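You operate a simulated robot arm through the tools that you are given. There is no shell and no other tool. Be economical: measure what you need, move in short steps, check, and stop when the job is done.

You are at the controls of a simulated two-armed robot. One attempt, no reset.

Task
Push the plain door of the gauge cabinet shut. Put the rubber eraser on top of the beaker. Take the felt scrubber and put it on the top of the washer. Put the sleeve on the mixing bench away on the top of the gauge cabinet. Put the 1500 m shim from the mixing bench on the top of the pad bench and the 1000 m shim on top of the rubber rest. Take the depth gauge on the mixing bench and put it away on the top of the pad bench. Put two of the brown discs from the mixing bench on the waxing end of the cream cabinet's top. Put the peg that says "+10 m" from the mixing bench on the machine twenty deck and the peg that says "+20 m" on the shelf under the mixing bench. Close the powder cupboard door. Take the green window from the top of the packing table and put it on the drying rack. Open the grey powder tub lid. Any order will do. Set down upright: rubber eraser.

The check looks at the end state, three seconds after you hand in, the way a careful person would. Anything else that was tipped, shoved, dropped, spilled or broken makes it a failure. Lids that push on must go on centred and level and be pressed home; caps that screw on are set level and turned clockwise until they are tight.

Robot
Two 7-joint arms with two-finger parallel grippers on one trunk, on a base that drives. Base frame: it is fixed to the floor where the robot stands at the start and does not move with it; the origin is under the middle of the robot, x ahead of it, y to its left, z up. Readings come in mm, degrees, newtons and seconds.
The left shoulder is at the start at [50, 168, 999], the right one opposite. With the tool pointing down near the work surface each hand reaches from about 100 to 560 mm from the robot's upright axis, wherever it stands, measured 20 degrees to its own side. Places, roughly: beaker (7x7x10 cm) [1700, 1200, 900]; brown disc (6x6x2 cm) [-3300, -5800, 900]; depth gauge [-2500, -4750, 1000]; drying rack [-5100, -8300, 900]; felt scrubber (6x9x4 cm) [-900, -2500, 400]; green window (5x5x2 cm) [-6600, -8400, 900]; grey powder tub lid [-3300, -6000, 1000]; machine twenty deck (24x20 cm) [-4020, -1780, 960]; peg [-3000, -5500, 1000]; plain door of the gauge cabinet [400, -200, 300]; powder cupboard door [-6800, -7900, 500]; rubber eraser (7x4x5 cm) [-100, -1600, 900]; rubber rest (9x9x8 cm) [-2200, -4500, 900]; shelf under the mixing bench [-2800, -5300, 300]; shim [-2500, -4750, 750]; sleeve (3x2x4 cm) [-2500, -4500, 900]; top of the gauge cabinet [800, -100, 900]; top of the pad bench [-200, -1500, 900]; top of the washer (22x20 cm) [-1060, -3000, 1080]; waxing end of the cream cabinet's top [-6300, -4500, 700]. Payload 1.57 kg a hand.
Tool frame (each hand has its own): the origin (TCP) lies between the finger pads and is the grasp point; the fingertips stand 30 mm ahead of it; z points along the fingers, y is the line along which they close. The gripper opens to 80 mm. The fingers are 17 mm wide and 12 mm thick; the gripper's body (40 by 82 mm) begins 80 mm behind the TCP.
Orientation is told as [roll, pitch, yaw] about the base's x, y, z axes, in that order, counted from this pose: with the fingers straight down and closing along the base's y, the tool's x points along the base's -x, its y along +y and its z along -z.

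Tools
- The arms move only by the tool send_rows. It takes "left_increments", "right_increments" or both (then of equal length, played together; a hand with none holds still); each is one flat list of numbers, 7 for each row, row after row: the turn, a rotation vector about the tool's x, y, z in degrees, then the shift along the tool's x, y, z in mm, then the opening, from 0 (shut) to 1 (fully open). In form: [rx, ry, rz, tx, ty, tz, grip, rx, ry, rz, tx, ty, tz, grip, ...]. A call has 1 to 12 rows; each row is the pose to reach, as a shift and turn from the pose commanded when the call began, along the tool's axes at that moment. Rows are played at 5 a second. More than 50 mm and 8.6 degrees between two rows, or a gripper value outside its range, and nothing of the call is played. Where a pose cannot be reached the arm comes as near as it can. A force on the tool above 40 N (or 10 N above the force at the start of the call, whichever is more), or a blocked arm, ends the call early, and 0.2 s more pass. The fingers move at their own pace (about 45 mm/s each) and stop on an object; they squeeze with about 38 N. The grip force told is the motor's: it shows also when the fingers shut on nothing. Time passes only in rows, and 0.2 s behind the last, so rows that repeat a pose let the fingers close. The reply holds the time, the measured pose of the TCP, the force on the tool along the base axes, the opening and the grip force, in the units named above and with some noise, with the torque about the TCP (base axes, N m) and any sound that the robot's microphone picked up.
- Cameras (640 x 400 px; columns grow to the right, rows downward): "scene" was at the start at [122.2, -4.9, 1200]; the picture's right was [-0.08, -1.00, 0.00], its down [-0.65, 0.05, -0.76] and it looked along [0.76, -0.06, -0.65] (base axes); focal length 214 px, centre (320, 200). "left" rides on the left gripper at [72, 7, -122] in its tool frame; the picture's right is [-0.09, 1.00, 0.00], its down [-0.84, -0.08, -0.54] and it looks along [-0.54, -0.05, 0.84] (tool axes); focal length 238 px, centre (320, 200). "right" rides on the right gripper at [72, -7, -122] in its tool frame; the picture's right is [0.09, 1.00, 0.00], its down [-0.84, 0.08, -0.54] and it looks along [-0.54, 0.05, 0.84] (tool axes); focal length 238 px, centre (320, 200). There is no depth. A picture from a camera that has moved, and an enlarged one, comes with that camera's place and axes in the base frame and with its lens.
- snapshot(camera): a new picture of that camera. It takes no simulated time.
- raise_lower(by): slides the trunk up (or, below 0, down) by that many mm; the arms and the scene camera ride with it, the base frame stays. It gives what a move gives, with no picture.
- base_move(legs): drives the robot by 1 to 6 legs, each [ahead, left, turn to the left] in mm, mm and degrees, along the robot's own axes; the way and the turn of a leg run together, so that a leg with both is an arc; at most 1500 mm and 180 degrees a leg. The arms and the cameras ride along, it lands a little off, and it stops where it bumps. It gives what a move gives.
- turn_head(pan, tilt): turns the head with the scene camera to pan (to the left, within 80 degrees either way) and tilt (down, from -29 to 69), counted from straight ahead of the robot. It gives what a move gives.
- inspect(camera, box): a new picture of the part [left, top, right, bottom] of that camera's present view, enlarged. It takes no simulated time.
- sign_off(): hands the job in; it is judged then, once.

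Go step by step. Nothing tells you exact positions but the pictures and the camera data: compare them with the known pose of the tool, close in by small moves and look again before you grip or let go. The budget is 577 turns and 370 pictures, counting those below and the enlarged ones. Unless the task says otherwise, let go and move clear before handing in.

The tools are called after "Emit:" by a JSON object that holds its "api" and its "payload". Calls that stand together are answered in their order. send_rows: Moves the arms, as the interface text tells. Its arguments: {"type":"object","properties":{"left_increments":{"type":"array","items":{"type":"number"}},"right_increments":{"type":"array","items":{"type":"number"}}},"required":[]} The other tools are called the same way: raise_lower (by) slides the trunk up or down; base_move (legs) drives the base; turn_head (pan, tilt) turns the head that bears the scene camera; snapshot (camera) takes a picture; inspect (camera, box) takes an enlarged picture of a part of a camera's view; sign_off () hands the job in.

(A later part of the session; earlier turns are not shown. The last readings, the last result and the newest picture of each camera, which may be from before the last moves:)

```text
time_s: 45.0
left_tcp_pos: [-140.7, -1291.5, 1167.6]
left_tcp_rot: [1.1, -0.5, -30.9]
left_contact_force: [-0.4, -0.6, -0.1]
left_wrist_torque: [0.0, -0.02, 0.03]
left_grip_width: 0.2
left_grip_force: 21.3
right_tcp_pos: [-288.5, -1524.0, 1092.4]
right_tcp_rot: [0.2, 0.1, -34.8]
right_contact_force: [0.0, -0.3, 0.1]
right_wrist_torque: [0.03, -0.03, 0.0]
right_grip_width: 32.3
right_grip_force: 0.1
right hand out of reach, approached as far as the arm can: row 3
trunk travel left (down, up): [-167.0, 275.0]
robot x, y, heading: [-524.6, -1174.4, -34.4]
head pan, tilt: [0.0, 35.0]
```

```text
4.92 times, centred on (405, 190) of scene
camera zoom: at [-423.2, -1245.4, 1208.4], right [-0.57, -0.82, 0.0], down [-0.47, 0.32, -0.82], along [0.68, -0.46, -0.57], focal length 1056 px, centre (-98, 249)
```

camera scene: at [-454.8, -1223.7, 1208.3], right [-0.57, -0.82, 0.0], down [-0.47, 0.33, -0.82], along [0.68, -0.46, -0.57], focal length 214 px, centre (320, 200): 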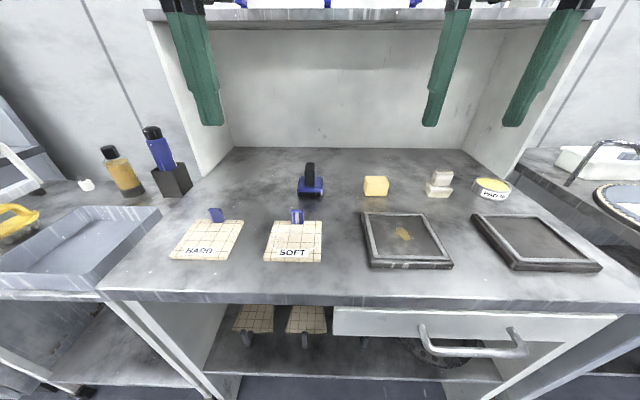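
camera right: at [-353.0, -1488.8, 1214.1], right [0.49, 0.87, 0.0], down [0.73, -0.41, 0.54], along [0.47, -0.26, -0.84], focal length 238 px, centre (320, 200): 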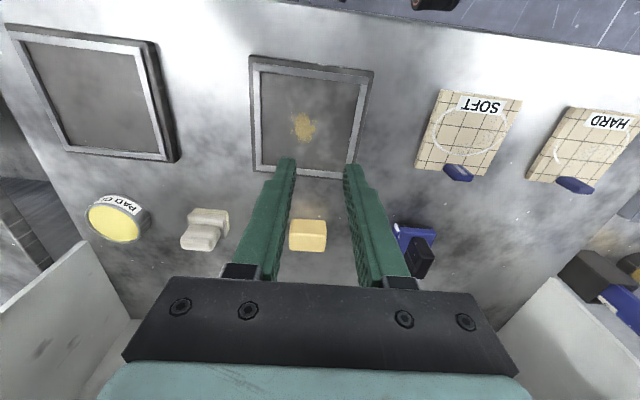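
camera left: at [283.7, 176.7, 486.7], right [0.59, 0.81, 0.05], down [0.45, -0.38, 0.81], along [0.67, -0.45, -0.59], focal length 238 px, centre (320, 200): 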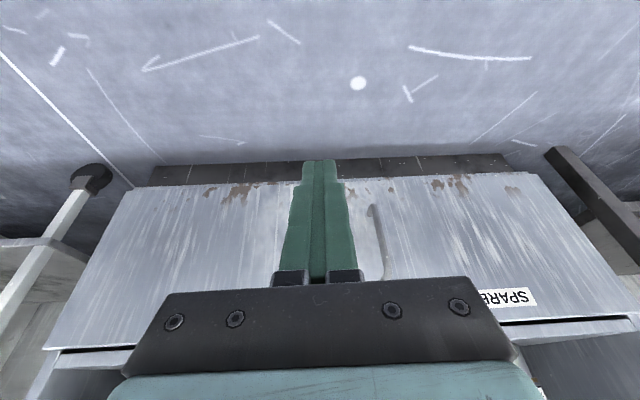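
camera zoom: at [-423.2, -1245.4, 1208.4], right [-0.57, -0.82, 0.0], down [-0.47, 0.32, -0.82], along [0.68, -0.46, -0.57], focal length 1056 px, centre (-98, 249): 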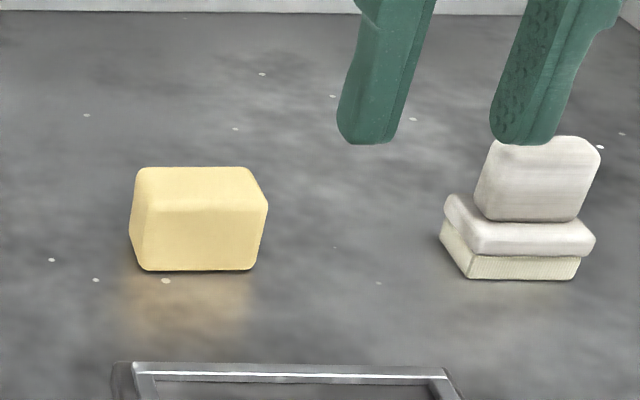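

The block is about 62×42×40 mm with its top at z≈914, so the pads caught only its upper part. I'll go back over it and grip about 8 mm lower.

Emit:
{"api": "send_rows", "payload": {"right_increments": [0, 0, 0, -40, 0, 10, 1, 0, 0, 0, -85, 0, 20, 1, 0, 0, 0, -130, 0, 30, 1, 0, 0, 0, -170, 0, 50, 1, 0, 0, 0, -200, 0, 80, 1, 0, 0, 0, -200, 0, 120, 1, 0, 0, 0, -200, 0, 160, 1, 0, 0, 0, -200, 0, 180, 1, 0, 0, 0, -200, 0, 184, 1, 0, 0, 0, -200, 0, 188, 1]}}

Emit:
{"api": "send_rows", "payload": {"right_increments": [0, 0, 0, 0, 0, 0, 0.7, 0, 0, 0, 0, 0, 0, 0.3, 0, 0, 0, 0, 0, 0, 0, 0, 0, 0, 0, 0, 0, 0, 0, 0, 0, 0, 0, 0, 0, 0, 0, 0, 0, 0, 0, 0]}}

Emit:
{"api": "send_rows", "payload": {"right_increments": [0, 0, 0, 0, 0, -6, 0, 0, 0, 0, 0, 0, -12, 0, 0, 0, 0, 0, 0, -18, 0, 0, 0, 0, 0, 0, -24, 0, 0, 0, 0, 0, 0, -30, 0]}}

Emit:
{"api": "snapshot", "payload": {"camera": "right"}}

```text
time_s: 47.2
left_tcp_pos: [-141.5, -1290.2, 1167.4]
left_tcp_rot: [1.2, -0.6, -30.8]
left_contact_force: [-0.8, -0.7, -0.1]
left_wrist_torque: [0.0, 0.01, 0.03]
left_grip_width: 0.2
left_grip_force: 21.6
right_tcp_pos: [-122.9, -1638.4, 909.6]
right_tcp_rot: [0.1, -0.5, -34.6]
right_contact_force: [2.0, -3.0, 22.4]
right_wrist_torque: [-0.83, 0.64, 0.15]
right_grip_width: 80.0
right_grip_force: 0.0
right hand out of reach, approached as far as the arm can: row 5, 7
trunk travel left (down, up): [-167.0, 275.0]
robot x, y, heading: [-523.9, -1177.9, -34.2]
head pan, tilt: [0.0, 35.0]
```

```text
time_s: 48.6
left_tcp_pos: [-142.9, -1289.5, 1168.9]
left_tcp_rot: [1.2, -0.6, -31.0]
left_contact_force: [0.7, -0.1, -0.2]
left_wrist_torque: [0.01, -0.01, 0.03]
left_grip_width: 0.0
left_grip_force: 20.7
right_tcp_pos: [-123.6, -1640.7, 910.0]
right_tcp_rot: [0.1, -0.3, -34.7]
right_contact_force: [-6.3, -10.6, 28.8]
right_wrist_torque: [-0.56, 0.63, -0.24]
right_grip_width: 64.2
right_grip_force: 38.3
trunk travel left (down, up): [-167.0, 275.0]
robot x, y, heading: [-523.8, -1176.0, -34.2]
head pan, tilt: [0.0, 35.0]
```

```text
time_s: 49.8
left_tcp_pos: [-140.8, -1290.9, 1168.3]
left_tcp_rot: [1.2, -0.5, -30.8]
left_contact_force: [0.2, -0.4, 0.3]
left_wrist_torque: [0.01, 0.03, 0.01]
left_grip_width: 0.0
left_grip_force: 21.5
right_tcp_pos: [-122.7, -1639.0, 933.3]
right_tcp_rot: [0.0, 0.0, -34.7]
right_contact_force: [0.4, 0.5, -1.0]
right_wrist_torque: [-0.02, -0.01, 0.01]
right_grip_width: 63.9
right_grip_force: 38.0
trunk travel left (down, up): [-167.0, 275.0]
robot x, y, heading: [-526.7, -1175.9, -34.5]
head pan, tilt: [0.0, 35.0]
```

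```text
337 pictures are left
camera right: at [-186.1, -1604.0, 1056.1], right [0.49, 0.87, 0.0], down [0.73, -0.41, 0.54], along [0.47, -0.26, -0.84], focal length 238 px, centre (320, 200)
```

right: 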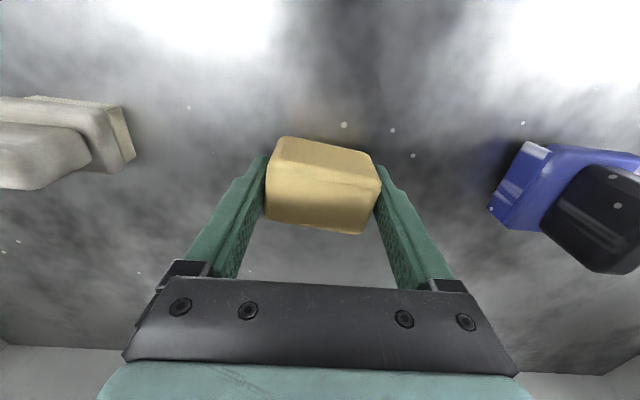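

The block is gripped but skewed by about 7°. I'll set it down, turn the hand to match it and grip again.

Emit:
{"api": "send_rows", "payload": {"right_increments": [0, 0, 0, 0, 0, 10, 0, 0, 0, 0, 0, 0, 18, 0, 0, 0, 0, 0, 0, 21, 0, 0, 0, 0, 0, 0, 21, 0.5, 0, 0, 0, 0, 0, 21, 1, 0, 0, 0, 0, 0, 21, 1, 0, 0, 0, 0, 0, 21, 1, 0, 0, 6.7, 0, 0, 21, 1]}}

Emit:
{"api": "snapshot", "payload": {"camera": "right"}}

```text
time_s: 51.6
left_tcp_pos: [-139.4, -1292.2, 1167.3]
left_tcp_rot: [1.2, -0.4, -30.9]
left_contact_force: [0.2, 0.1, 0.5]
left_wrist_torque: [0.0, -0.02, 0.0]
left_grip_width: 0.3
left_grip_force: 20.9
right_tcp_pos: [-121.7, -1638.9, 914.7]
right_tcp_rot: [0.1, -0.1, -41.5]
right_contact_force: [-0.7, -0.3, 0.7]
right_wrist_torque: [0.0, -0.03, -0.01]
right_grip_width: 79.8
right_grip_force: 0.1
trunk travel left (down, up): [-167.0, 275.0]
robot x, y, heading: [-523.2, -1174.6, -34.8]
head pan, tilt: [0.0, 35.0]
```

```text
336 pictures are left
camera right: at [-181.9, -1596.5, 1035.3], right [0.59, 0.81, 0.0], down [0.68, -0.5, 0.54], along [0.44, -0.32, -0.84], focal length 238 px, centre (320, 200)
```

right: 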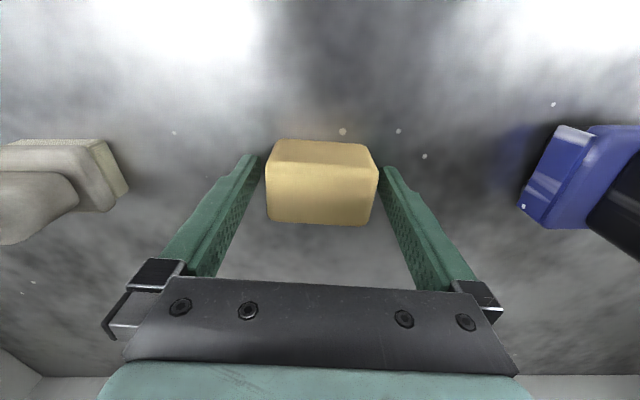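

Aligned now. I'll close and lift slowly.

Emit:
{"api": "send_rows", "payload": {"right_increments": [0, 0, 0, 0, 0, 1, 0.8, 0, 0, 0, 0, 0, 2, 0.5, 0, 0, 0, 0, 0, 2, 0, 0, 0, 0, 0, 0, 2, 0, 0, 0, 0, 0, 0, 2, 0, 0, 0, 0, 0, 0, -4, 0, 0, 0, 0, 0, 0, -10, 0, 0, 0, 0, 0, 0, -20, 0, 0, 0, 0, 0, 0, -35, 0, 0, 0, 0, 0, 0, -50, 0]}}

Emit:
{"api": "snapshot", "payload": {"camera": "right"}}

```text
time_s: 53.8
left_tcp_pos: [-140.2, -1290.7, 1167.7]
left_tcp_rot: [1.3, -0.5, -30.8]
left_contact_force: [0.3, -0.3, 0.1]
left_wrist_torque: [0.05, -0.03, 0.02]
left_grip_width: 0.0
left_grip_force: 21.5
right_tcp_pos: [-123.9, -1638.4, 964.3]
right_tcp_rot: [0.1, 0.1, -41.3]
right_contact_force: [0.1, -0.9, -2.0]
right_wrist_torque: [0.01, -0.01, -0.02]
right_grip_width: 61.3
right_grip_force: 37.9
trunk travel left (down, up): [-167.0, 275.0]
robot x, y, heading: [-526.5, -1175.9, -34.4]
head pan, tilt: [0.0, 35.0]
```

```text
335 pictures are left
camera right: at [-182.9, -1596.3, 1085.7], right [0.59, 0.81, 0.0], down [0.68, -0.49, 0.54], along [0.44, -0.32, -0.84], focal length 238 px, centre (320, 200)
```

right: 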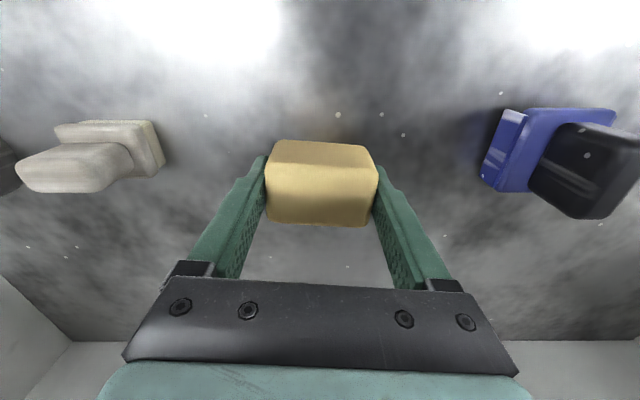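

The eraser is held level. I'll retract, back away from the bench and drive toward the beaker's bench beyond the gauge cabinet.

Emit:
{"api": "send_rows", "payload": {"right_increments": [0, 0, 0, 0, 0, -30, 0, 0, 0, 0, 0, 0, -60, 0, 0, 0, 0, 0, 0, -90, 0, 0, 0, 0, 30, 0, -110, 0, 0, 0, 0, 70, 0, -130, 0, 0, 0, 0, 110, 0, -140, 0, 0, 0, 0, 150, 0, -150, 0, 0, 0, 0, 190, 0, -150, 0]}}

Emit:
{"api": "base_move", "payload": {"legs": [[-380, 0, 0], [0, 1400, 0], [0, 1400, 0]]}}

Emit:
{"api": "snapshot", "payload": {"camera": "right"}}

Emit:
{"api": "snapshot", "payload": {"camera": "scene"}}

```text
time_s: 55.6
left_tcp_pos: [-139.9, -1291.2, 1167.1]
left_tcp_rot: [1.2, -0.4, -30.9]
left_contact_force: [0.4, 0.1, 0.0]
left_wrist_torque: [0.02, 0.0, -0.05]
left_grip_width: 0.1
left_grip_force: 21.2
right_tcp_pos: [-265.4, -1514.2, 1114.4]
right_tcp_rot: [0.2, 0.0, -41.3]
right_contact_force: [0.0, 0.0, -1.8]
right_wrist_torque: [-0.01, 0.04, 0.02]
right_grip_width: 61.3
right_grip_force: 38.2
right hand out of reach, approached as far as the arm can: row 1, 2, 3, 4
trunk travel left (down, up): [-167.0, 275.0]
robot x, y, heading: [-525.4, -1174.6, -34.6]
head pan, tilt: [0.0, 35.0]
```

```text
time_s: 71.0
left_tcp_pos: [1105.0, 1222.0, 1167.9]
left_tcp_rot: [1.2, -0.5, -30.0]
left_contact_force: [-0.9, 0.5, 0.5]
left_wrist_torque: [0.01, 0.0, 0.0]
left_grip_width: 0.0
left_grip_force: 21.1
right_tcp_pos: [985.7, 996.5, 1113.4]
right_tcp_rot: [0.0, -0.1, -40.6]
right_contact_force: [-0.3, -0.1, -1.7]
right_wrist_torque: [0.03, 0.01, 0.02]
right_grip_width: 61.7
right_grip_force: 37.9
trunk travel left (down, up): [-167.0, 275.0]
robot x, y, heading: [718.7, 1332.4, -33.5]
head pan, tilt: [0.0, 35.0]
```

```text
334 pictures are left
camera right: at [924.7, 1038.6, 1236.0], right [0.58, 0.82, 0.0], down [0.69, -0.49, 0.54], along [0.44, -0.31, -0.84], focal length 238 px, centre (320, 200)
```

right: 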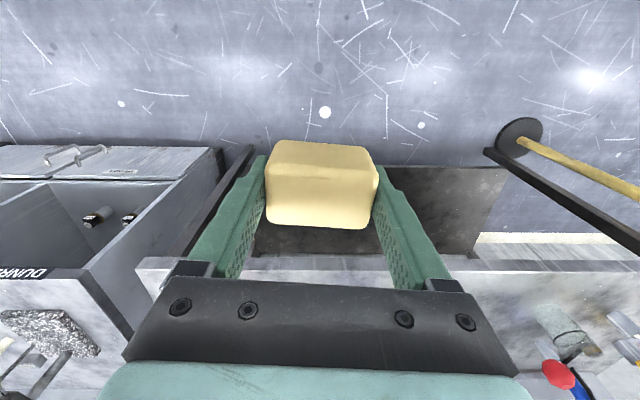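

```text
333 pictures are left
camera scene: at [822.0, 1263.4, 1208.4], right [-0.56, -0.83, 0.0], down [-0.48, 0.32, -0.82], along [0.68, -0.46, -0.57], focal length 214 px, centre (320, 200)
```

scene: 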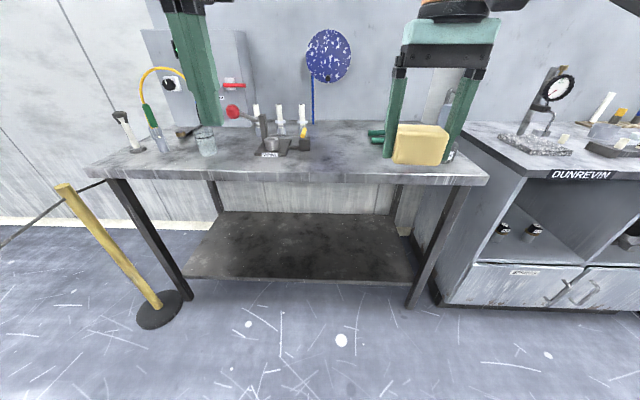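

The beaker stands on this bench at about 950 mm ahead and 460 mm left, with a rope post further left. I'll strafe and approach part way.

Emit:
{"api": "base_move", "payload": {"legs": [[0, 510, -1], [250, 0, 0]]}}

Emit:
{"api": "snapshot", "payload": {"camera": "scene"}}

Emit:
{"api": "snapshot", "payload": {"camera": "right"}}

```text
time_s: 75.4
left_tcp_pos: [1598.9, 1490.5, 1167.0]
left_tcp_rot: [1.2, -0.6, -31.4]
left_contact_force: [0.0, 0.2, -0.6]
left_wrist_torque: [-0.01, 0.03, -0.02]
left_grip_width: 0.0
left_grip_force: 20.7
right_tcp_pos: [1472.7, 1269.9, 1113.7]
right_tcp_rot: [0.1, 0.1, -41.9]
right_contact_force: [-0.1, 0.0, -1.1]
right_wrist_torque: [-0.04, -0.02, 0.01]
right_grip_width: 61.7
right_grip_force: 38.5
trunk travel left (down, up): [-167.0, 275.0]
robot x, y, heading: [1212.7, 1611.5, -35.0]
head pan, tilt: [0.0, 35.0]
```

```text
332 pictures are left
camera scene: at [1316.3, 1539.2, 1208.3], right [-0.57, -0.82, 0.0], down [-0.47, 0.33, -0.82], along [0.67, -0.47, -0.57], focal length 214 px, centre (320, 200)
```

scene: 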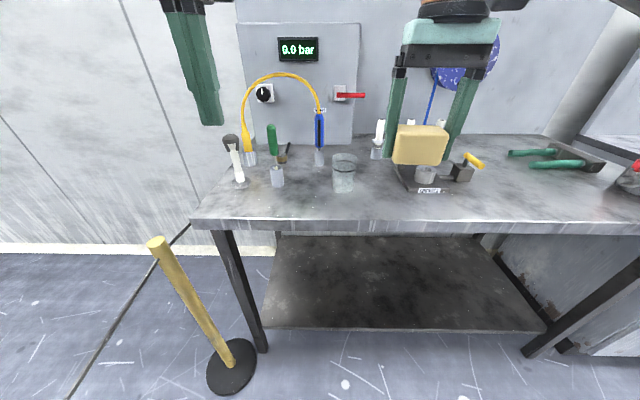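

```text
331 pictures are left
camera right: at [1414.0, 1312.2, 1235.9], right [0.6, 0.8, 0.0], down [0.67, -0.5, 0.54], along [0.44, -0.32, -0.84], focal length 238 px, centre (320, 200)
```

right: 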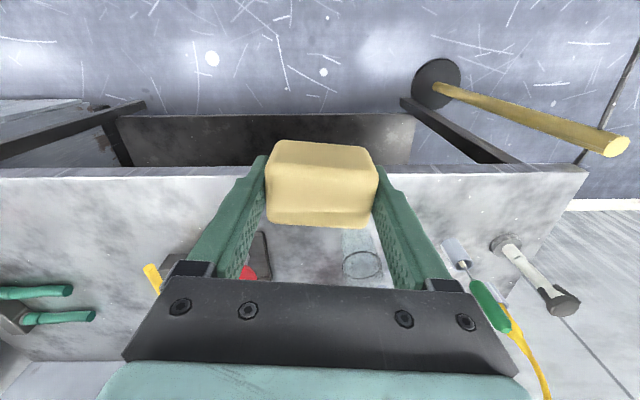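

The beaker's rim is near [1688, 1196, 982]. I'll close the remaining distance and bring the eraser above it.

Emit:
{"api": "base_move", "payload": {"legs": [[110, 0, 0]]}}

Emit:
{"api": "snapshot", "payload": {"camera": "scene"}}

Emit:
{"api": "snapshot", "payload": {"camera": "right"}}

```text
time_s: 76.6
left_tcp_pos: [1686.2, 1428.4, 1167.5]
left_tcp_rot: [1.2, -0.5, -31.5]
left_contact_force: [0.1, -0.7, -0.1]
left_wrist_torque: [0.02, 0.01, -0.01]
left_grip_width: 0.1
left_grip_force: 21.3
right_tcp_pos: [1559.4, 1206.2, 1115.1]
right_tcp_rot: [0.2, 0.1, -42.0]
right_contact_force: [0.3, 0.1, -2.3]
right_wrist_torque: [0.02, 0.0, -0.01]
right_grip_width: 61.3
right_grip_force: 38.0
trunk travel left (down, up): [-167.0, 275.0]
robot x, y, heading: [1299.6, 1546.0, -35.2]
head pan, tilt: [0.0, 35.0]
```

```text
330 pictures are left
camera scene: at [1404.5, 1476.8, 1208.3], right [-0.58, -0.82, 0.0], down [-0.47, 0.33, -0.82], along [0.67, -0.47, -0.57], focal length 214 px, centre (320, 200)
```

scene: 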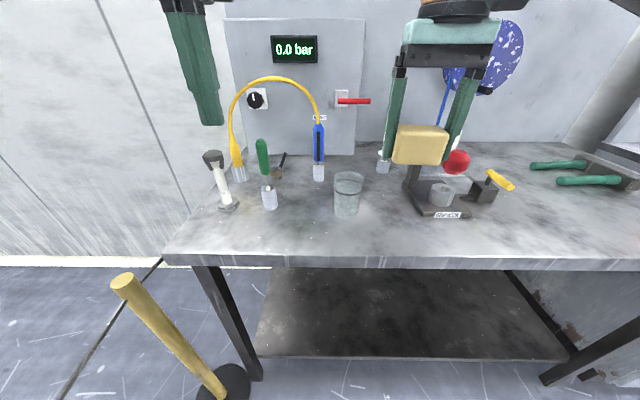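

```text
329 pictures are left
camera right: at [1501.6, 1249.6, 1235.8], right [0.6, 0.8, 0.0], down [0.67, -0.5, 0.54], along [0.44, -0.32, -0.84], focal length 238 px, centre (320, 200)
```

right: 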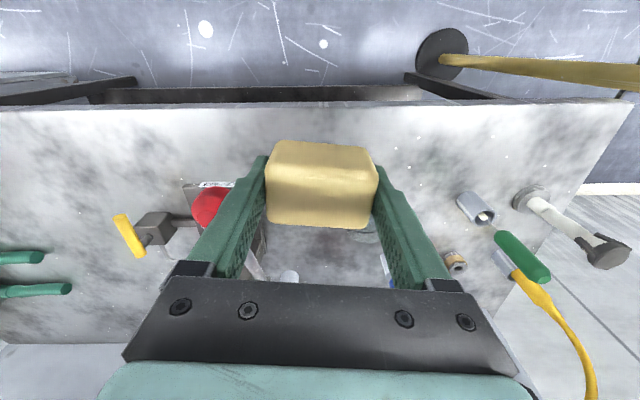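

The two views agree on a rim centre of [1690, 1197, 984]. I'll move the eraser over it with 40 mm clearance.

Emit:
{"api": "send_rows", "payload": {"right_increments": [0, 0, 0, -25, 20, 0, 0, 0, 0, 0, -50, 40, 0, 0, 0, 0, 0, -75, 60, 10, 0, 0, 0, 0, -101, 80, 25, 0, 0, 0, 0, -101, 80, 45, 0, 0, 0, 0, -101, 80, 55, 0]}}

Emit:
{"api": "snapshot", "payload": {"camera": "right"}}

Emit:
{"api": "inspect", "payload": {"camera": "scene", "box": [270, 110, 430, 230]}}

Emit:
{"api": "snapshot", "payload": {"camera": "left"}}

```text
time_s: 78.0
left_tcp_pos: [1686.7, 1427.8, 1167.4]
left_tcp_rot: [1.2, -0.6, -31.5]
left_contact_force: [-0.1, -0.3, 0.2]
left_wrist_torque: [-0.02, 0.01, 0.01]
left_grip_width: 0.0
left_grip_force: 20.9
right_tcp_pos: [1687.9, 1198.5, 1058.7]
right_tcp_rot: [0.0, 0.0, -42.0]
right_contact_force: [0.3, -0.2, -1.2]
right_wrist_torque: [-0.04, 0.0, -0.05]
right_grip_width: 61.5
right_grip_force: 38.0
right hand out of reach, approached as far as the arm can: row 4
trunk travel left (down, up): [-167.0, 275.0]
robot x, y, heading: [1302.9, 1548.2, -35.3]
head pan, tilt: [0.0, 35.0]
```

```text
328 pictures are left
camera right: at [1628.9, 1241.2, 1180.5], right [0.6, 0.8, 0.0], down [0.67, -0.5, 0.54], along [0.44, -0.32, -0.84], focal length 238 px, centre (320, 200)
```

right: 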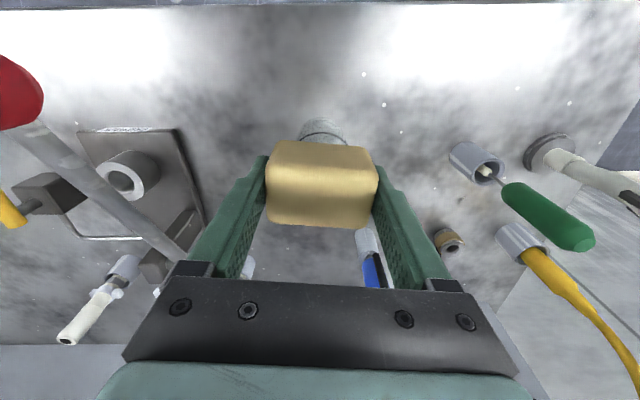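

```text
3.33 times, centred on (350, 170) of scene
camera zoom: at [1404.1, 1477.2, 1208.4], right [-0.58, -0.82, 0.0], down [-0.47, 0.33, -0.82], along [0.67, -0.47, -0.57], focal length 715 px, centre (220, 300)
```

zoom: 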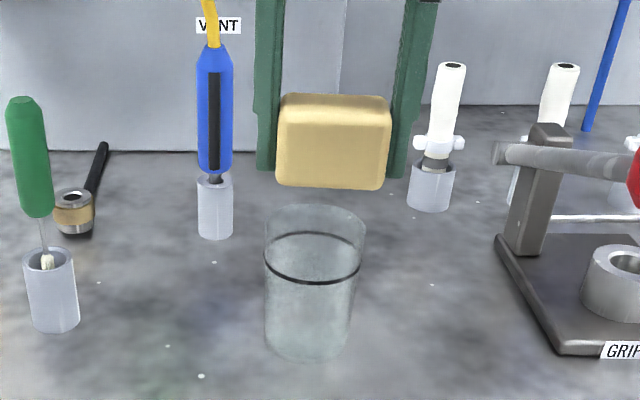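

```text
326 pictures are left
camera left: at [1626.1, 1469.1, 1288.8], right [0.6, 0.8, 0.02], down [0.66, -0.51, 0.55], along [0.45, -0.31, -0.84], focal length 238 px, centre (320, 200)
```

left: 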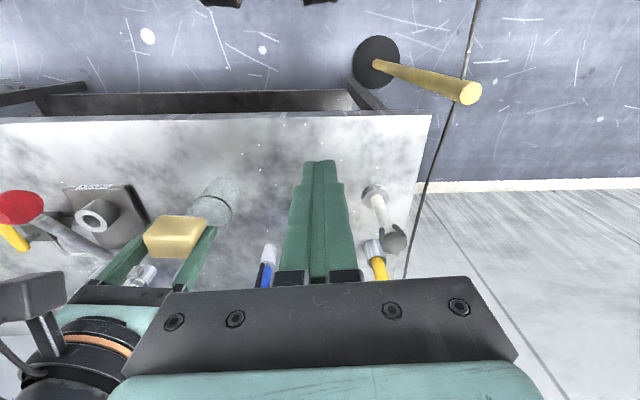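

The beaker seems a little farther ahead than I thought. I'll zoom with the left camera for a second angle.

Emit:
{"api": "inspect", "payload": {"camera": "left", "box": [120, 150, 280, 270]}}

Emit:
{"api": "inspect", "payload": {"camera": "right", "box": [240, 90, 400, 240]}}

```text
3.33 times, centred on (200, 210) of left
camera zoom: at [1626.1, 1469.1, 1288.8], right [0.6, 0.8, 0.02], down [0.66, -0.51, 0.55], along [0.45, -0.31, -0.84], focal length 794 px, centre (720, 167)
```

zoom: 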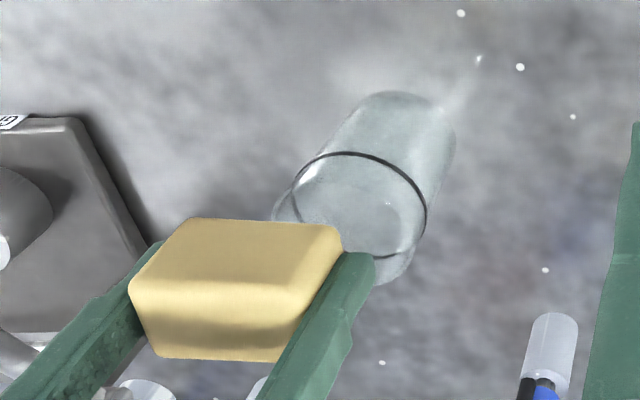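

```text
2.67 times, centred on (320, 165) of right
camera zoom: at [1628.9, 1241.2, 1180.5], right [0.6, 0.8, 0.0], down [0.67, -0.5, 0.54], along [0.44, -0.32, -0.84], focal length 636 px, centre (320, 293)
```

zoom: 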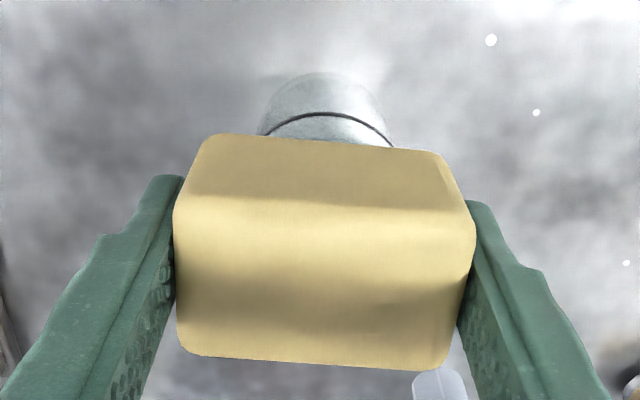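

Both cameras now place the beaker's centre near [1714, 1178], with its rim at about z 965. I'll shift the eraser there and lower it to just above the rim.

Emit:
{"api": "send_rows", "payload": {"right_increments": [0, 0, 0, -10, 0, 0, 0, 0, 0, 0, -20, 0, 0, 0, 0, 0, 0, -30, 1, 10, 0, 0, 0, 0, -30, 1, 25, 0, 0, 0, 0, -30, 1, 40, 0]}}

Emit:
{"api": "inspect", "payload": {"camera": "left", "box": [120, 150, 280, 270]}}

Emit:
{"api": "inspect", "payload": {"camera": "right", "box": [240, 90, 400, 240]}}

Emit:
{"api": "inspect", "payload": {"camera": "scene", "box": [290, 130, 410, 220]}}

```text
time_s: 79.2
left_tcp_pos: [1685.7, 1428.9, 1167.8]
left_tcp_rot: [1.3, -0.5, -31.5]
left_contact_force: [-0.6, 0.0, 0.2]
left_wrist_torque: [0.01, 0.04, -0.03]
left_grip_width: 0.0
left_grip_force: 21.6
right_tcp_pos: [1710.1, 1178.0, 1019.2]
right_tcp_rot: [0.1, 0.1, -41.9]
right_contact_force: [0.1, -0.4, -1.2]
right_wrist_torque: [-0.03, 0.01, 0.0]
right_grip_width: 61.6
right_grip_force: 38.0
right hand out of reach, approached as far as the arm can: row 3
trunk travel left (down, up): [-167.0, 275.0]
robot x, y, heading: [1297.7, 1546.5, -34.8]
head pan, tilt: [0.0, 35.0]
```

```text
3.33 times, centred on (200, 210) of left
camera zoom: at [1626.2, 1469.0, 1288.8], right [0.6, 0.8, 0.02], down [0.66, -0.51, 0.55], along [0.45, -0.31, -0.84], focal length 794 px, centre (720, 167)
```

zoom: 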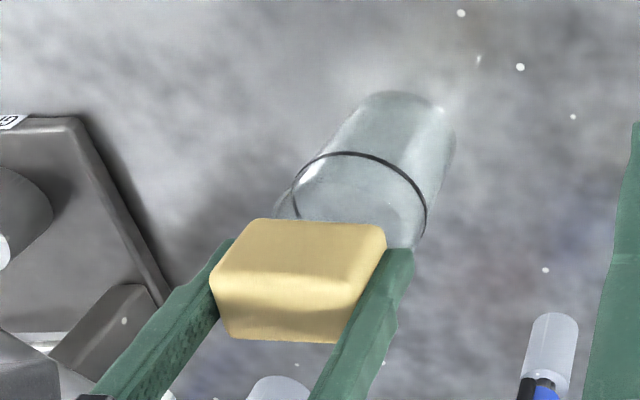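

```text
2.67 times, centred on (320, 165) of right
camera zoom: at [1651.9, 1221.9, 1140.7], right [0.6, 0.8, 0.0], down [0.67, -0.5, 0.54], along [0.44, -0.32, -0.84], focal length 636 px, centre (320, 293)
```

zoom: 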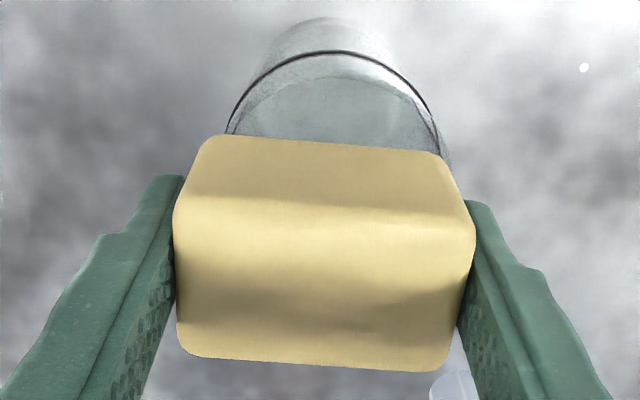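

```text
4.44 times, centred on (350, 175) of scene
camera zoom: at [1404.2, 1477.1, 1208.4], right [-0.58, -0.82, 0.0], down [-0.47, 0.33, -0.82], along [0.67, -0.47, -0.57], focal length 953 px, centre (187, 311)
```

zoom: 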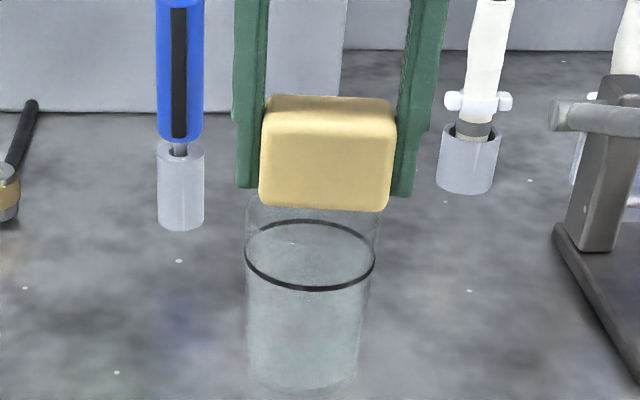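

Block and beaker are within 4 mm. I'll correct 2 mm forward and 3.6 mm left, go down a little and look again.

Emit:
{"api": "send_rows", "payload": {"right_increments": [0, 0, 0, -1.7, 3.6, 0, 0, 0, 0, 0, -1.7, 3.6, 5, 0, 0, 0, 0, -1.7, 3.6, 10, 0]}}

Emit:
{"api": "inspect", "payload": {"camera": "right", "box": [240, 70, 400, 220]}}

Emit:
{"api": "inspect", "payload": {"camera": "scene", "box": [290, 130, 410, 220]}}

```text
time_s: 80.0
left_tcp_pos: [1685.1, 1428.7, 1167.7]
left_tcp_rot: [1.2, -0.5, -31.5]
left_contact_force: [-0.2, 0.1, 0.0]
left_wrist_torque: [-0.01, 0.0, 0.02]
left_grip_width: 0.2
left_grip_force: 21.6
right_tcp_pos: [1714.5, 1181.2, 1010.1]
right_tcp_rot: [0.1, -0.1, -42.0]
right_contact_force: [-0.5, 0.2, -0.6]
right_wrist_torque: [-0.02, -0.02, 0.01]
right_grip_width: 61.4
right_grip_force: 38.3
trunk travel left (down, up): [-167.0, 275.0]
robot x, y, heading: [1299.3, 1547.0, -35.2]
head pan, tilt: [0.0, 35.0]
```

```text
2.67 times, centred on (320, 145) of right
camera zoom: at [1656.0, 1224.4, 1131.6], right [0.6, 0.8, 0.0], down [0.67, -0.5, 0.54], along [0.44, -0.32, -0.84], focal length 636 px, centre (320, 347)
```

zoom: 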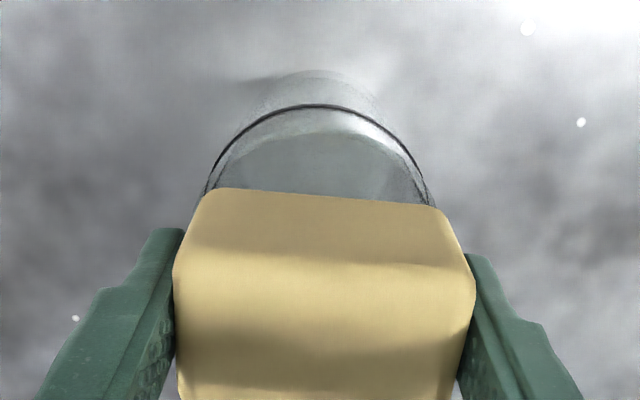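

```text
4.44 times, centred on (350, 175) of scene
camera zoom: at [1404.1, 1477.1, 1208.4], right [-0.58, -0.82, 0.0], down [-0.47, 0.33, -0.82], along [0.67, -0.47, -0.57], focal length 953 px, centre (187, 311)
```

zoom: 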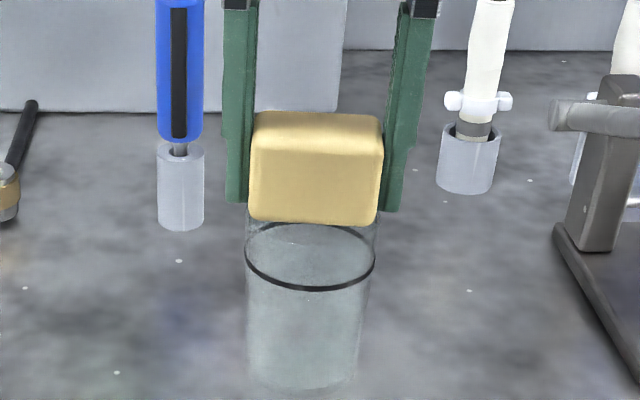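

Very close now: about 1 mm too far left. I'll correct it and lower to near contact in fine steps.

Emit:
{"api": "send_rows", "payload": {"right_increments": [0, 0, 0, 0, -1, 2, 0, 0, 0, 0, 0, -1, 4, 0, 0, 0, 0, 0, -1, 6, 0, 0, 0, 0, 0, -1, 8, 0]}}

Emit:
{"api": "inspect", "payload": {"camera": "scene", "box": [290, 130, 410, 220]}}

```text
time_s: 81.0
left_tcp_pos: [1683.3, 1429.3, 1169.4]
left_tcp_rot: [1.3, -0.7, -31.5]
left_contact_force: [-0.5, 0.3, 0.5]
left_wrist_torque: [0.02, 0.02, -0.01]
left_grip_width: 0.0
left_grip_force: 21.2
right_tcp_pos: [1714.2, 1180.0, 1006.7]
right_tcp_rot: [0.4, -0.6, -42.0]
right_contact_force: [2.7, -2.0, 33.9]
right_wrist_torque: [-0.35, -0.05, 0.01]
right_grip_width: 61.4
right_grip_force: 37.9
trunk travel left (down, up): [-167.0, 275.0]
robot x, y, heading: [1299.8, 1551.8, -35.2]
head pan, tilt: [0.0, 35.0]
```

```text
4.44 times, centred on (350, 175) of scene
camera zoom: at [1402.2, 1478.8, 1209.3], right [-0.58, -0.82, 0.0], down [-0.47, 0.33, -0.82], along [0.67, -0.47, -0.57], focal length 953 px, centre (187, 311)
```

zoom: 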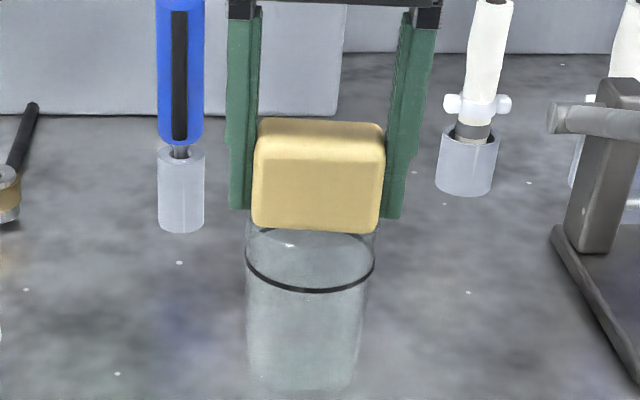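

Contact: the eraser is resting on the rim with 34 N. I'll ease up 4 mm and check before letting go.

Emit:
{"api": "send_rows", "payload": {"right_increments": [0, 0, 0, 0, 0, -2, 0, 0, 0, 0, 0, 0, -4, 0, 0, 0, 0, 0, 0, -4, 0]}}

Emit:
{"api": "inspect", "payload": {"camera": "right", "box": [240, 70, 400, 220]}}

Emit:
{"api": "inspect", "payload": {"camera": "left", "box": [120, 150, 280, 270]}}

```text
time_s: 81.8
left_tcp_pos: [1684.9, 1428.9, 1167.2]
left_tcp_rot: [1.2, -0.6, -31.5]
left_contact_force: [-1.1, 0.3, 0.5]
left_wrist_torque: [-0.02, -0.01, 0.01]
left_grip_width: 0.0
left_grip_force: 20.8
right_tcp_pos: [1714.4, 1180.5, 1006.9]
right_tcp_rot: [0.1, -0.2, -41.9]
right_contact_force: [0.8, -3.0, 22.0]
right_wrist_torque: [-0.36, -0.08, 0.0]
right_grip_width: 61.5
right_grip_force: 37.9
trunk travel left (down, up): [-167.0, 275.0]
robot x, y, heading: [1303.4, 1547.6, -35.2]
head pan, tilt: [0.0, 35.0]
```

```text
2.67 times, centred on (320, 145) of right
camera zoom: at [1654.7, 1224.2, 1128.6], right [0.6, 0.8, 0.0], down [0.67, -0.5, 0.55], along [0.44, -0.32, -0.84], focal length 636 px, centre (320, 347)
```

zoom: 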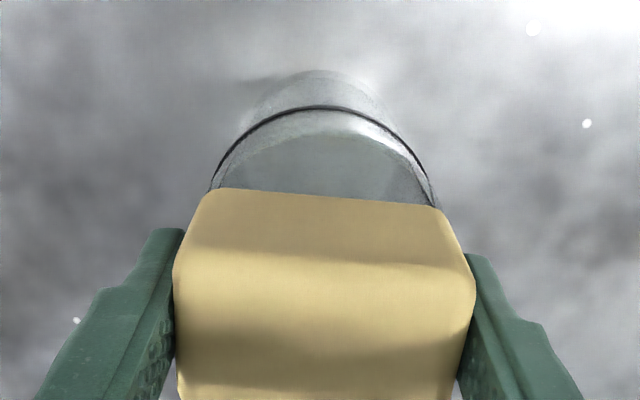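

```text
3.33 times, centred on (200, 210) of left
camera zoom: at [1624.7, 1470.1, 1289.3], right [0.6, 0.8, 0.02], down [0.66, -0.51, 0.55], along [0.45, -0.31, -0.84], focal length 794 px, centre (720, 167)
```

zoom: 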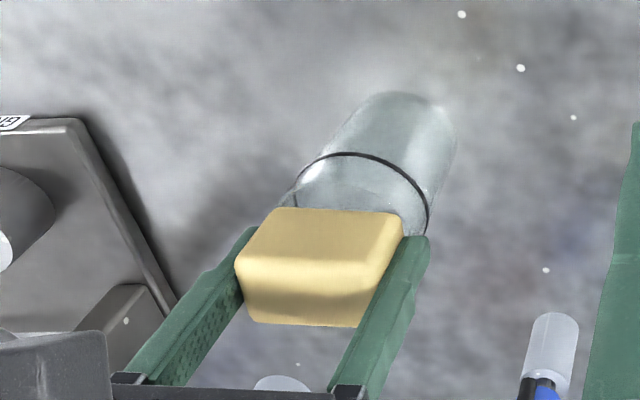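

The eraser, not the fingertips, should be bearing on the rim. I'll ease a little more and open the fingers gradually.

Emit:
{"api": "send_rows", "payload": {"right_increments": [0, 0, 0, 0, 0, -2, 0, 0, 0, 0, 0, 0, -3, 0, 0, 0, 0, 0, 0, -3, 0.8, 0, 0, 0, 0, 0, -3, 0.8]}}

Emit:
{"api": "inspect", "payload": {"camera": "scene", "box": [290, 130, 410, 220]}}

Emit:
{"api": "inspect", "payload": {"camera": "right", "box": [240, 70, 400, 220]}}

```text
time_s: 82.8
left_tcp_pos: [1685.8, 1427.6, 1167.2]
left_tcp_rot: [1.2, -0.5, -31.5]
left_contact_force: [-0.1, 0.4, -1.2]
left_wrist_torque: [0.0, 0.0, 0.01]
left_grip_width: 0.3
left_grip_force: 21.3
right_tcp_pos: [1714.6, 1180.1, 1007.6]
right_tcp_rot: [0.1, 0.1, -41.8]
right_contact_force: [0.7, -0.3, 1.0]
right_wrist_torque: [-0.02, 0.0, -0.01]
right_grip_width: 63.9
right_grip_force: 0.1
trunk travel left (down, up): [-167.0, 275.0]
robot x, y, heading: [1303.0, 1552.2, -35.3]
head pan, tilt: [0.0, 35.0]
```

```text
4.44 times, centred on (350, 175) of scene
camera zoom: at [1404.1, 1477.2, 1208.3], right [-0.58, -0.82, 0.0], down [-0.47, 0.33, -0.82], along [0.67, -0.47, -0.57], focal length 953 px, centre (187, 311)
```

zoom: 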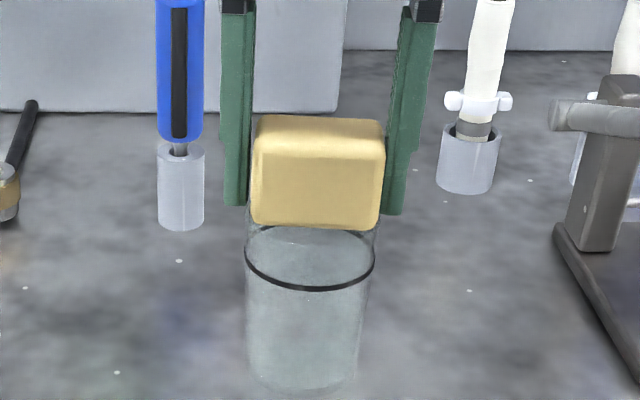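

```text
2.67 times, centred on (320, 145) of right
camera zoom: at [1656.3, 1223.9, 1129.5], right [0.6, 0.8, 0.0], down [0.67, -0.5, 0.54], along [0.44, -0.32, -0.84], focal length 636 px, centre (320, 347)
```

zoom: 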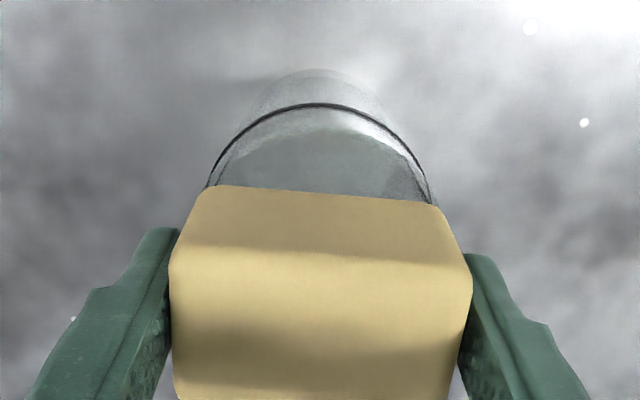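

Released, and the eraser sits level on the rim. I'll open fully, rise clear and check.

Emit:
{"api": "send_rows", "payload": {"right_increments": [0, 0, 0, 0, 0, 0, 1, 0, 0, 0, 0, 0, 0, 1, 0, 0, 0, 0, 0, -15, 1, 0, 0, 0, 0, 0, -40, 1, 0, 0, 0, 0, 0, -80, 1, 0, 0, 0, 40, 0, -100, 1, 0, 0, 0, 80, 0, -110, 1, 0, 0, 0, 120, 0, -120, 1]}}

Emit:
{"api": "inspect", "payload": {"camera": "scene", "box": [290, 130, 410, 220]}}

Emit:
{"api": "snapshot", "payload": {"camera": "right"}}

```text
time_s: 84.6
left_tcp_pos: [1684.9, 1428.5, 1167.9]
left_tcp_rot: [1.2, -0.5, -31.5]
left_contact_force: [-0.4, 0.4, -0.1]
left_wrist_torque: [-0.03, 0.0, -0.02]
left_grip_width: 0.0
left_grip_force: 21.3
right_tcp_pos: [1622.4, 1259.7, 1129.3]
right_tcp_rot: [0.1, -0.1, -42.1]
right_contact_force: [0.2, -0.6, 0.7]
right_wrist_torque: [0.01, -0.01, -0.03]
right_grip_width: 79.9
right_grip_force: 0.0
right hand out of reach, approached as far as the arm can: row 4, 5, 6
trunk travel left (down, up): [-167.0, 275.0]
robot x, y, heading: [1303.7, 1547.5, -35.2]
head pan, tilt: [0.0, 35.0]
```

```text
4.44 times, centred on (350, 175) of scene
camera zoom: at [1403.7, 1477.2, 1208.4], right [-0.58, -0.82, 0.0], down [-0.47, 0.33, -0.82], along [0.67, -0.47, -0.57], focal length 953 px, centre (187, 311)
```

zoom: 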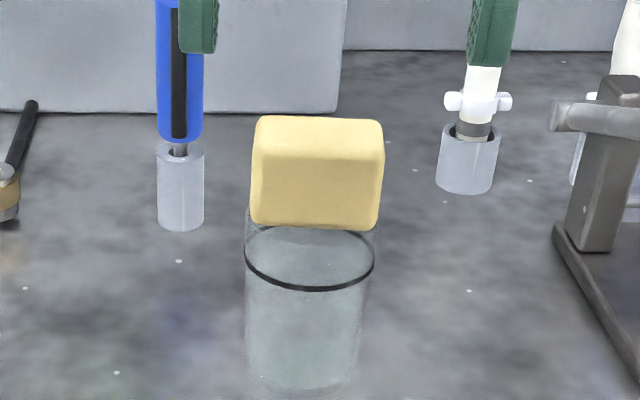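

```text
312 pictures are left
camera right: at [1564.6, 1304.3, 1251.2], right [0.6, 0.8, 0.0], down [0.67, -0.5, 0.54], along [0.44, -0.32, -0.84], focal length 238 px, centre (320, 200)
```

right: 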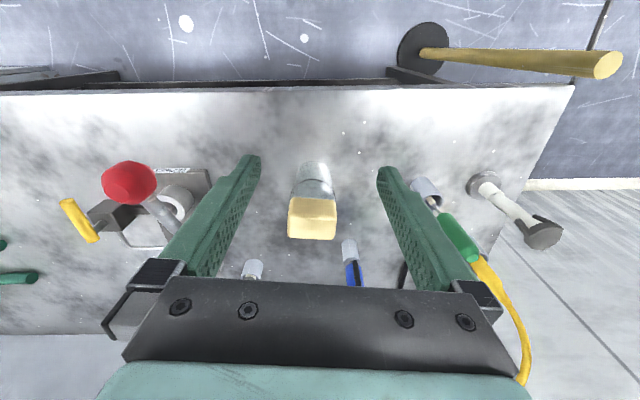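

The eraser stands on the beaker. Next is the felt scrubber; I'll back out and strafe down the aisle toward it.

Emit:
{"api": "base_move", "payload": {"legs": [[-330, 0, 0], [0, -1490, 0], [0, -1490, 0], [0, -1480, 0]]}}

Emit:
{"api": "turn_head", "payload": {"pan": 0, "tilt": 35}}

Emit:
{"api": "snapshot", "payload": {"camera": "scene"}}

```text
time_s: 107.8
left_tcp_pos: [-1211.7, -2039.0, 1167.8]
left_tcp_rot: [1.2, -0.4, -33.9]
left_contact_force: [1.1, 0.5, -1.3]
left_wrist_torque: [0.0, 0.0, 0.02]
left_grip_width: 0.2
left_grip_force: 21.6
right_tcp_pos: [-1279.3, -2203.6, 1128.8]
right_tcp_rot: [0.2, 0.0, -44.3]
right_contact_force: [-0.1, -0.1, 0.6]
right_wrist_torque: [-0.02, 0.02, -0.03]
right_grip_width: 80.1
right_grip_force: 0.0
trunk travel left (down, up): [-167.0, 275.0]
robot x, y, heading: [-1591.3, -1905.5, -37.3]
head pan, tilt: [0.0, 35.0]
```

```text
time_s: 108.4
left_tcp_pos: [-1211.3, -2040.1, 1167.1]
left_tcp_rot: [1.1, -0.5, -33.8]
left_contact_force: [-0.9, 0.3, 0.6]
left_wrist_torque: [-0.01, -0.03, 0.02]
left_grip_width: 0.1
left_grip_force: 21.2
right_tcp_pos: [-1280.7, -2204.7, 1127.1]
right_tcp_rot: [0.1, 0.0, -44.3]
right_contact_force: [0.4, 1.2, -0.7]
right_wrist_torque: [-0.01, 0.0, 0.0]
right_grip_width: 80.1
right_grip_force: 0.1
trunk travel left (down, up): [-167.0, 275.0]
robot x, y, heading: [-1589.0, -1900.5, -37.5]
head pan, tilt: [0.0, 35.0]
```

```text
311 pictures are left
camera scene: at [-1491.6, -1979.2, 1208.4], right [-0.61, -0.79, 0.0], down [-0.46, 0.35, -0.82], along [0.65, -0.5, -0.57], focal length 214 px, centre (320, 200)
```

scene: 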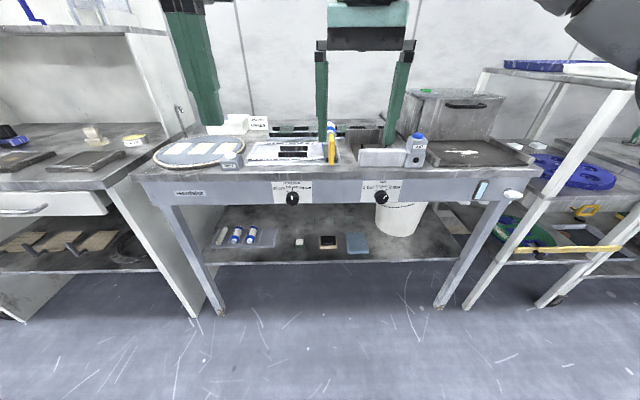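

This bench's low shelf holds bottles, a small brown and black block and a blue pad. I'll zoom in on the shelf.

Emit:
{"api": "inspect", "payload": {"camera": "scene", "box": [200, 200, 440, 270]}}

Emit:
{"api": "turn_head", "payload": {"pan": -45, "tilt": 25}}

Emit:
{"api": "snapshot", "payload": {"camera": "scene"}}

```text
2.67 times, centred on (320, 235) of scene
camera zoom: at [-1491.6, -1979.2, 1208.4], right [-0.61, -0.79, 0.0], down [-0.46, 0.35, -0.82], along [0.65, -0.5, -0.57], focal length 572 px, centre (320, 107)
```

zoom: 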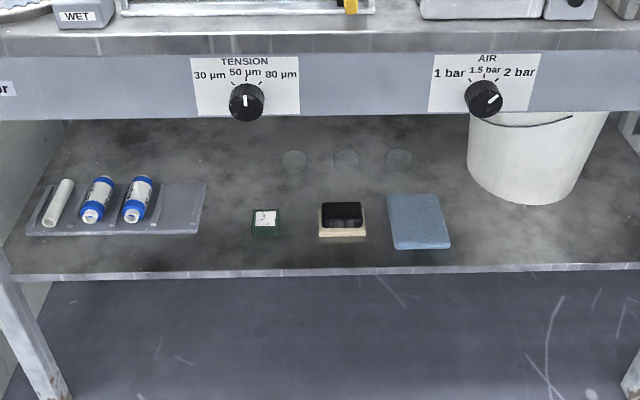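

```text
time_s: 109.6
left_tcp_pos: [-1211.9, -2038.5, 1166.3]
left_tcp_rot: [1.2, -0.5, -33.7]
left_contact_force: [0.8, 0.2, 0.4]
left_wrist_torque: [-0.02, -0.01, 0.02]
left_grip_width: 0.1
left_grip_force: 21.0
right_tcp_pos: [-1279.9, -2203.7, 1129.3]
right_tcp_rot: [0.1, 0.0, -44.4]
right_contact_force: [0.0, 0.1, 0.4]
right_wrist_torque: [-0.02, -0.01, -0.03]
right_grip_width: 80.1
right_grip_force: 0.1
trunk travel left (down, up): [-167.0, 275.0]
robot x, y, heading: [-1592.5, -1901.2, -37.5]
head pan, tilt: [-45.0, 25.0]
```

```text
309 pictures are left
camera scene: at [-1549.4, -2016.9, 1224.1], right [-0.99, -0.13, 0.0], down [-0.06, 0.42, -0.91], along [0.12, -0.9, -0.42], focal length 214 px, centre (320, 200)
```

scene: 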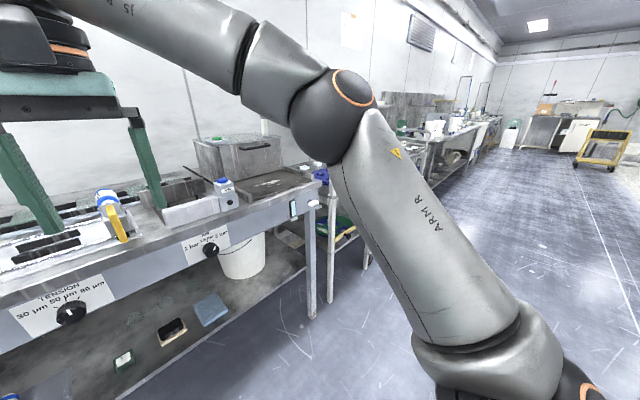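

The black-topped cream block matches the scrubber's listed place on the low shelf. I'll move closer and lower the trunk for a good look under the bench.

Emit:
{"api": "base_move", "payload": {"legs": [[220, 0, 2.5]]}}

Emit:
{"api": "raise_lower", "payload": {"by": -165}}

Emit:
{"api": "turn_head", "payload": {"pan": 0, "tilt": 45}}

Emit:
{"api": "snapshot", "payload": {"camera": "scene"}}

Emit:
{"api": "inspect", "payload": {"camera": "scene", "box": [280, 150, 400, 225]}}

```text
time_s: 111.2
left_tcp_pos: [-1033.0, -2148.1, 1167.0]
left_tcp_rot: [1.3, -0.5, -31.3]
left_contact_force: [1.7, 0.0, 0.0]
left_wrist_torque: [0.0, 0.04, 0.01]
left_grip_width: 0.0
left_grip_force: 21.4
right_tcp_pos: [-1093.8, -2317.3, 1128.6]
right_tcp_rot: [0.1, 0.0, -41.8]
right_contact_force: [1.0, 1.2, 1.0]
right_wrist_torque: [0.01, -0.01, 0.05]
right_grip_width: 80.0
right_grip_force: 0.0
trunk travel left (down, up): [-167.0, 275.0]
robot x, y, heading: [-1420.7, -2032.2, -35.1]
head pan, tilt: [-45.0, 25.0]
```

```text
time_s: 113.1
left_tcp_pos: [-1032.6, -2149.9, 1002.9]
left_tcp_rot: [1.2, -0.5, -31.4]
left_contact_force: [0.5, 0.8, -0.8]
left_wrist_torque: [0.01, 0.0, -0.02]
left_grip_width: 0.1
left_grip_force: 21.4
right_tcp_pos: [-1095.2, -2316.9, 963.7]
right_tcp_rot: [0.1, 0.0, -41.8]
right_contact_force: [0.1, -0.3, 0.5]
right_wrist_torque: [0.03, 0.02, 0.0]
right_grip_width: 80.0
right_grip_force: 0.1
trunk travel left (down, up): [-2.0, 440.0]
robot x, y, heading: [-1417.6, -2029.6, -35.1]
head pan, tilt: [-45.0, 25.0]
```

```text
time_s: 114.2
left_tcp_pos: [-1033.5, -2148.8, 1002.3]
left_tcp_rot: [1.2, -0.4, -31.3]
left_contact_force: [-0.5, -0.3, 0.8]
left_wrist_torque: [0.03, 0.02, -0.05]
left_grip_width: 0.0
left_grip_force: 21.2
right_tcp_pos: [-1094.7, -2316.6, 963.2]
right_tcp_rot: [0.1, 0.0, -41.8]
right_contact_force: [0.0, -0.7, -0.6]
right_wrist_torque: [0.03, 0.03, -0.01]
right_grip_width: 80.2
right_grip_force: 0.0
trunk travel left (down, up): [-2.0, 440.0]
robot x, y, heading: [-1418.2, -2031.4, -34.9]
head pan, tilt: [0.0, 45.0]
```

```text
308 pictures are left
camera scene: at [-1320.8, -2097.6, 1028.6], right [-0.57, -0.82, 0.0], down [-0.58, 0.41, -0.71], along [0.58, -0.41, -0.71], focal length 214 px, centre (320, 200)
```

scene: 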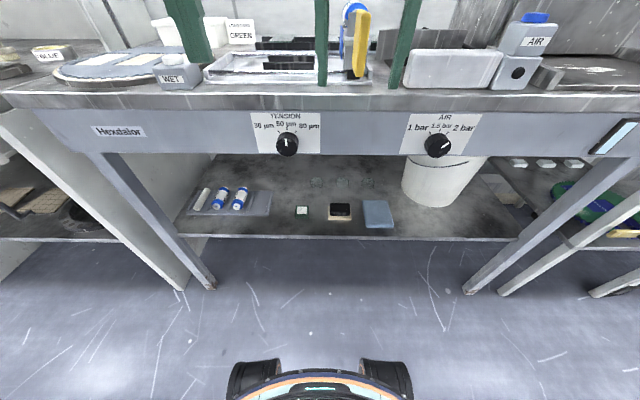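

```text
5.33 times, centred on (340, 188) of scene
camera zoom: at [-1320.8, -2097.6, 1028.6], right [-0.57, -0.82, 0.0], down [-0.58, 0.41, -0.71], along [0.58, -0.41, -0.71], focal length 1144 px, centre (213, 267)
```

zoom: 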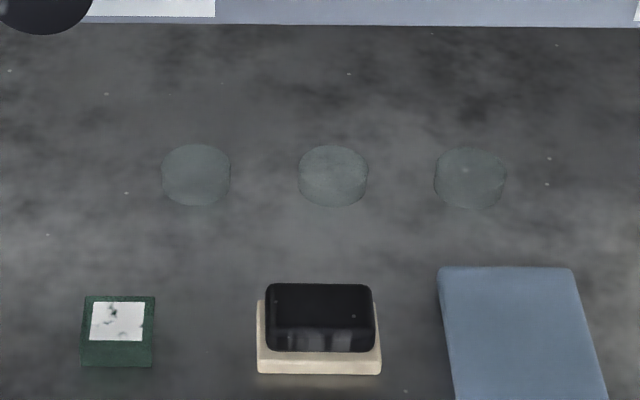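

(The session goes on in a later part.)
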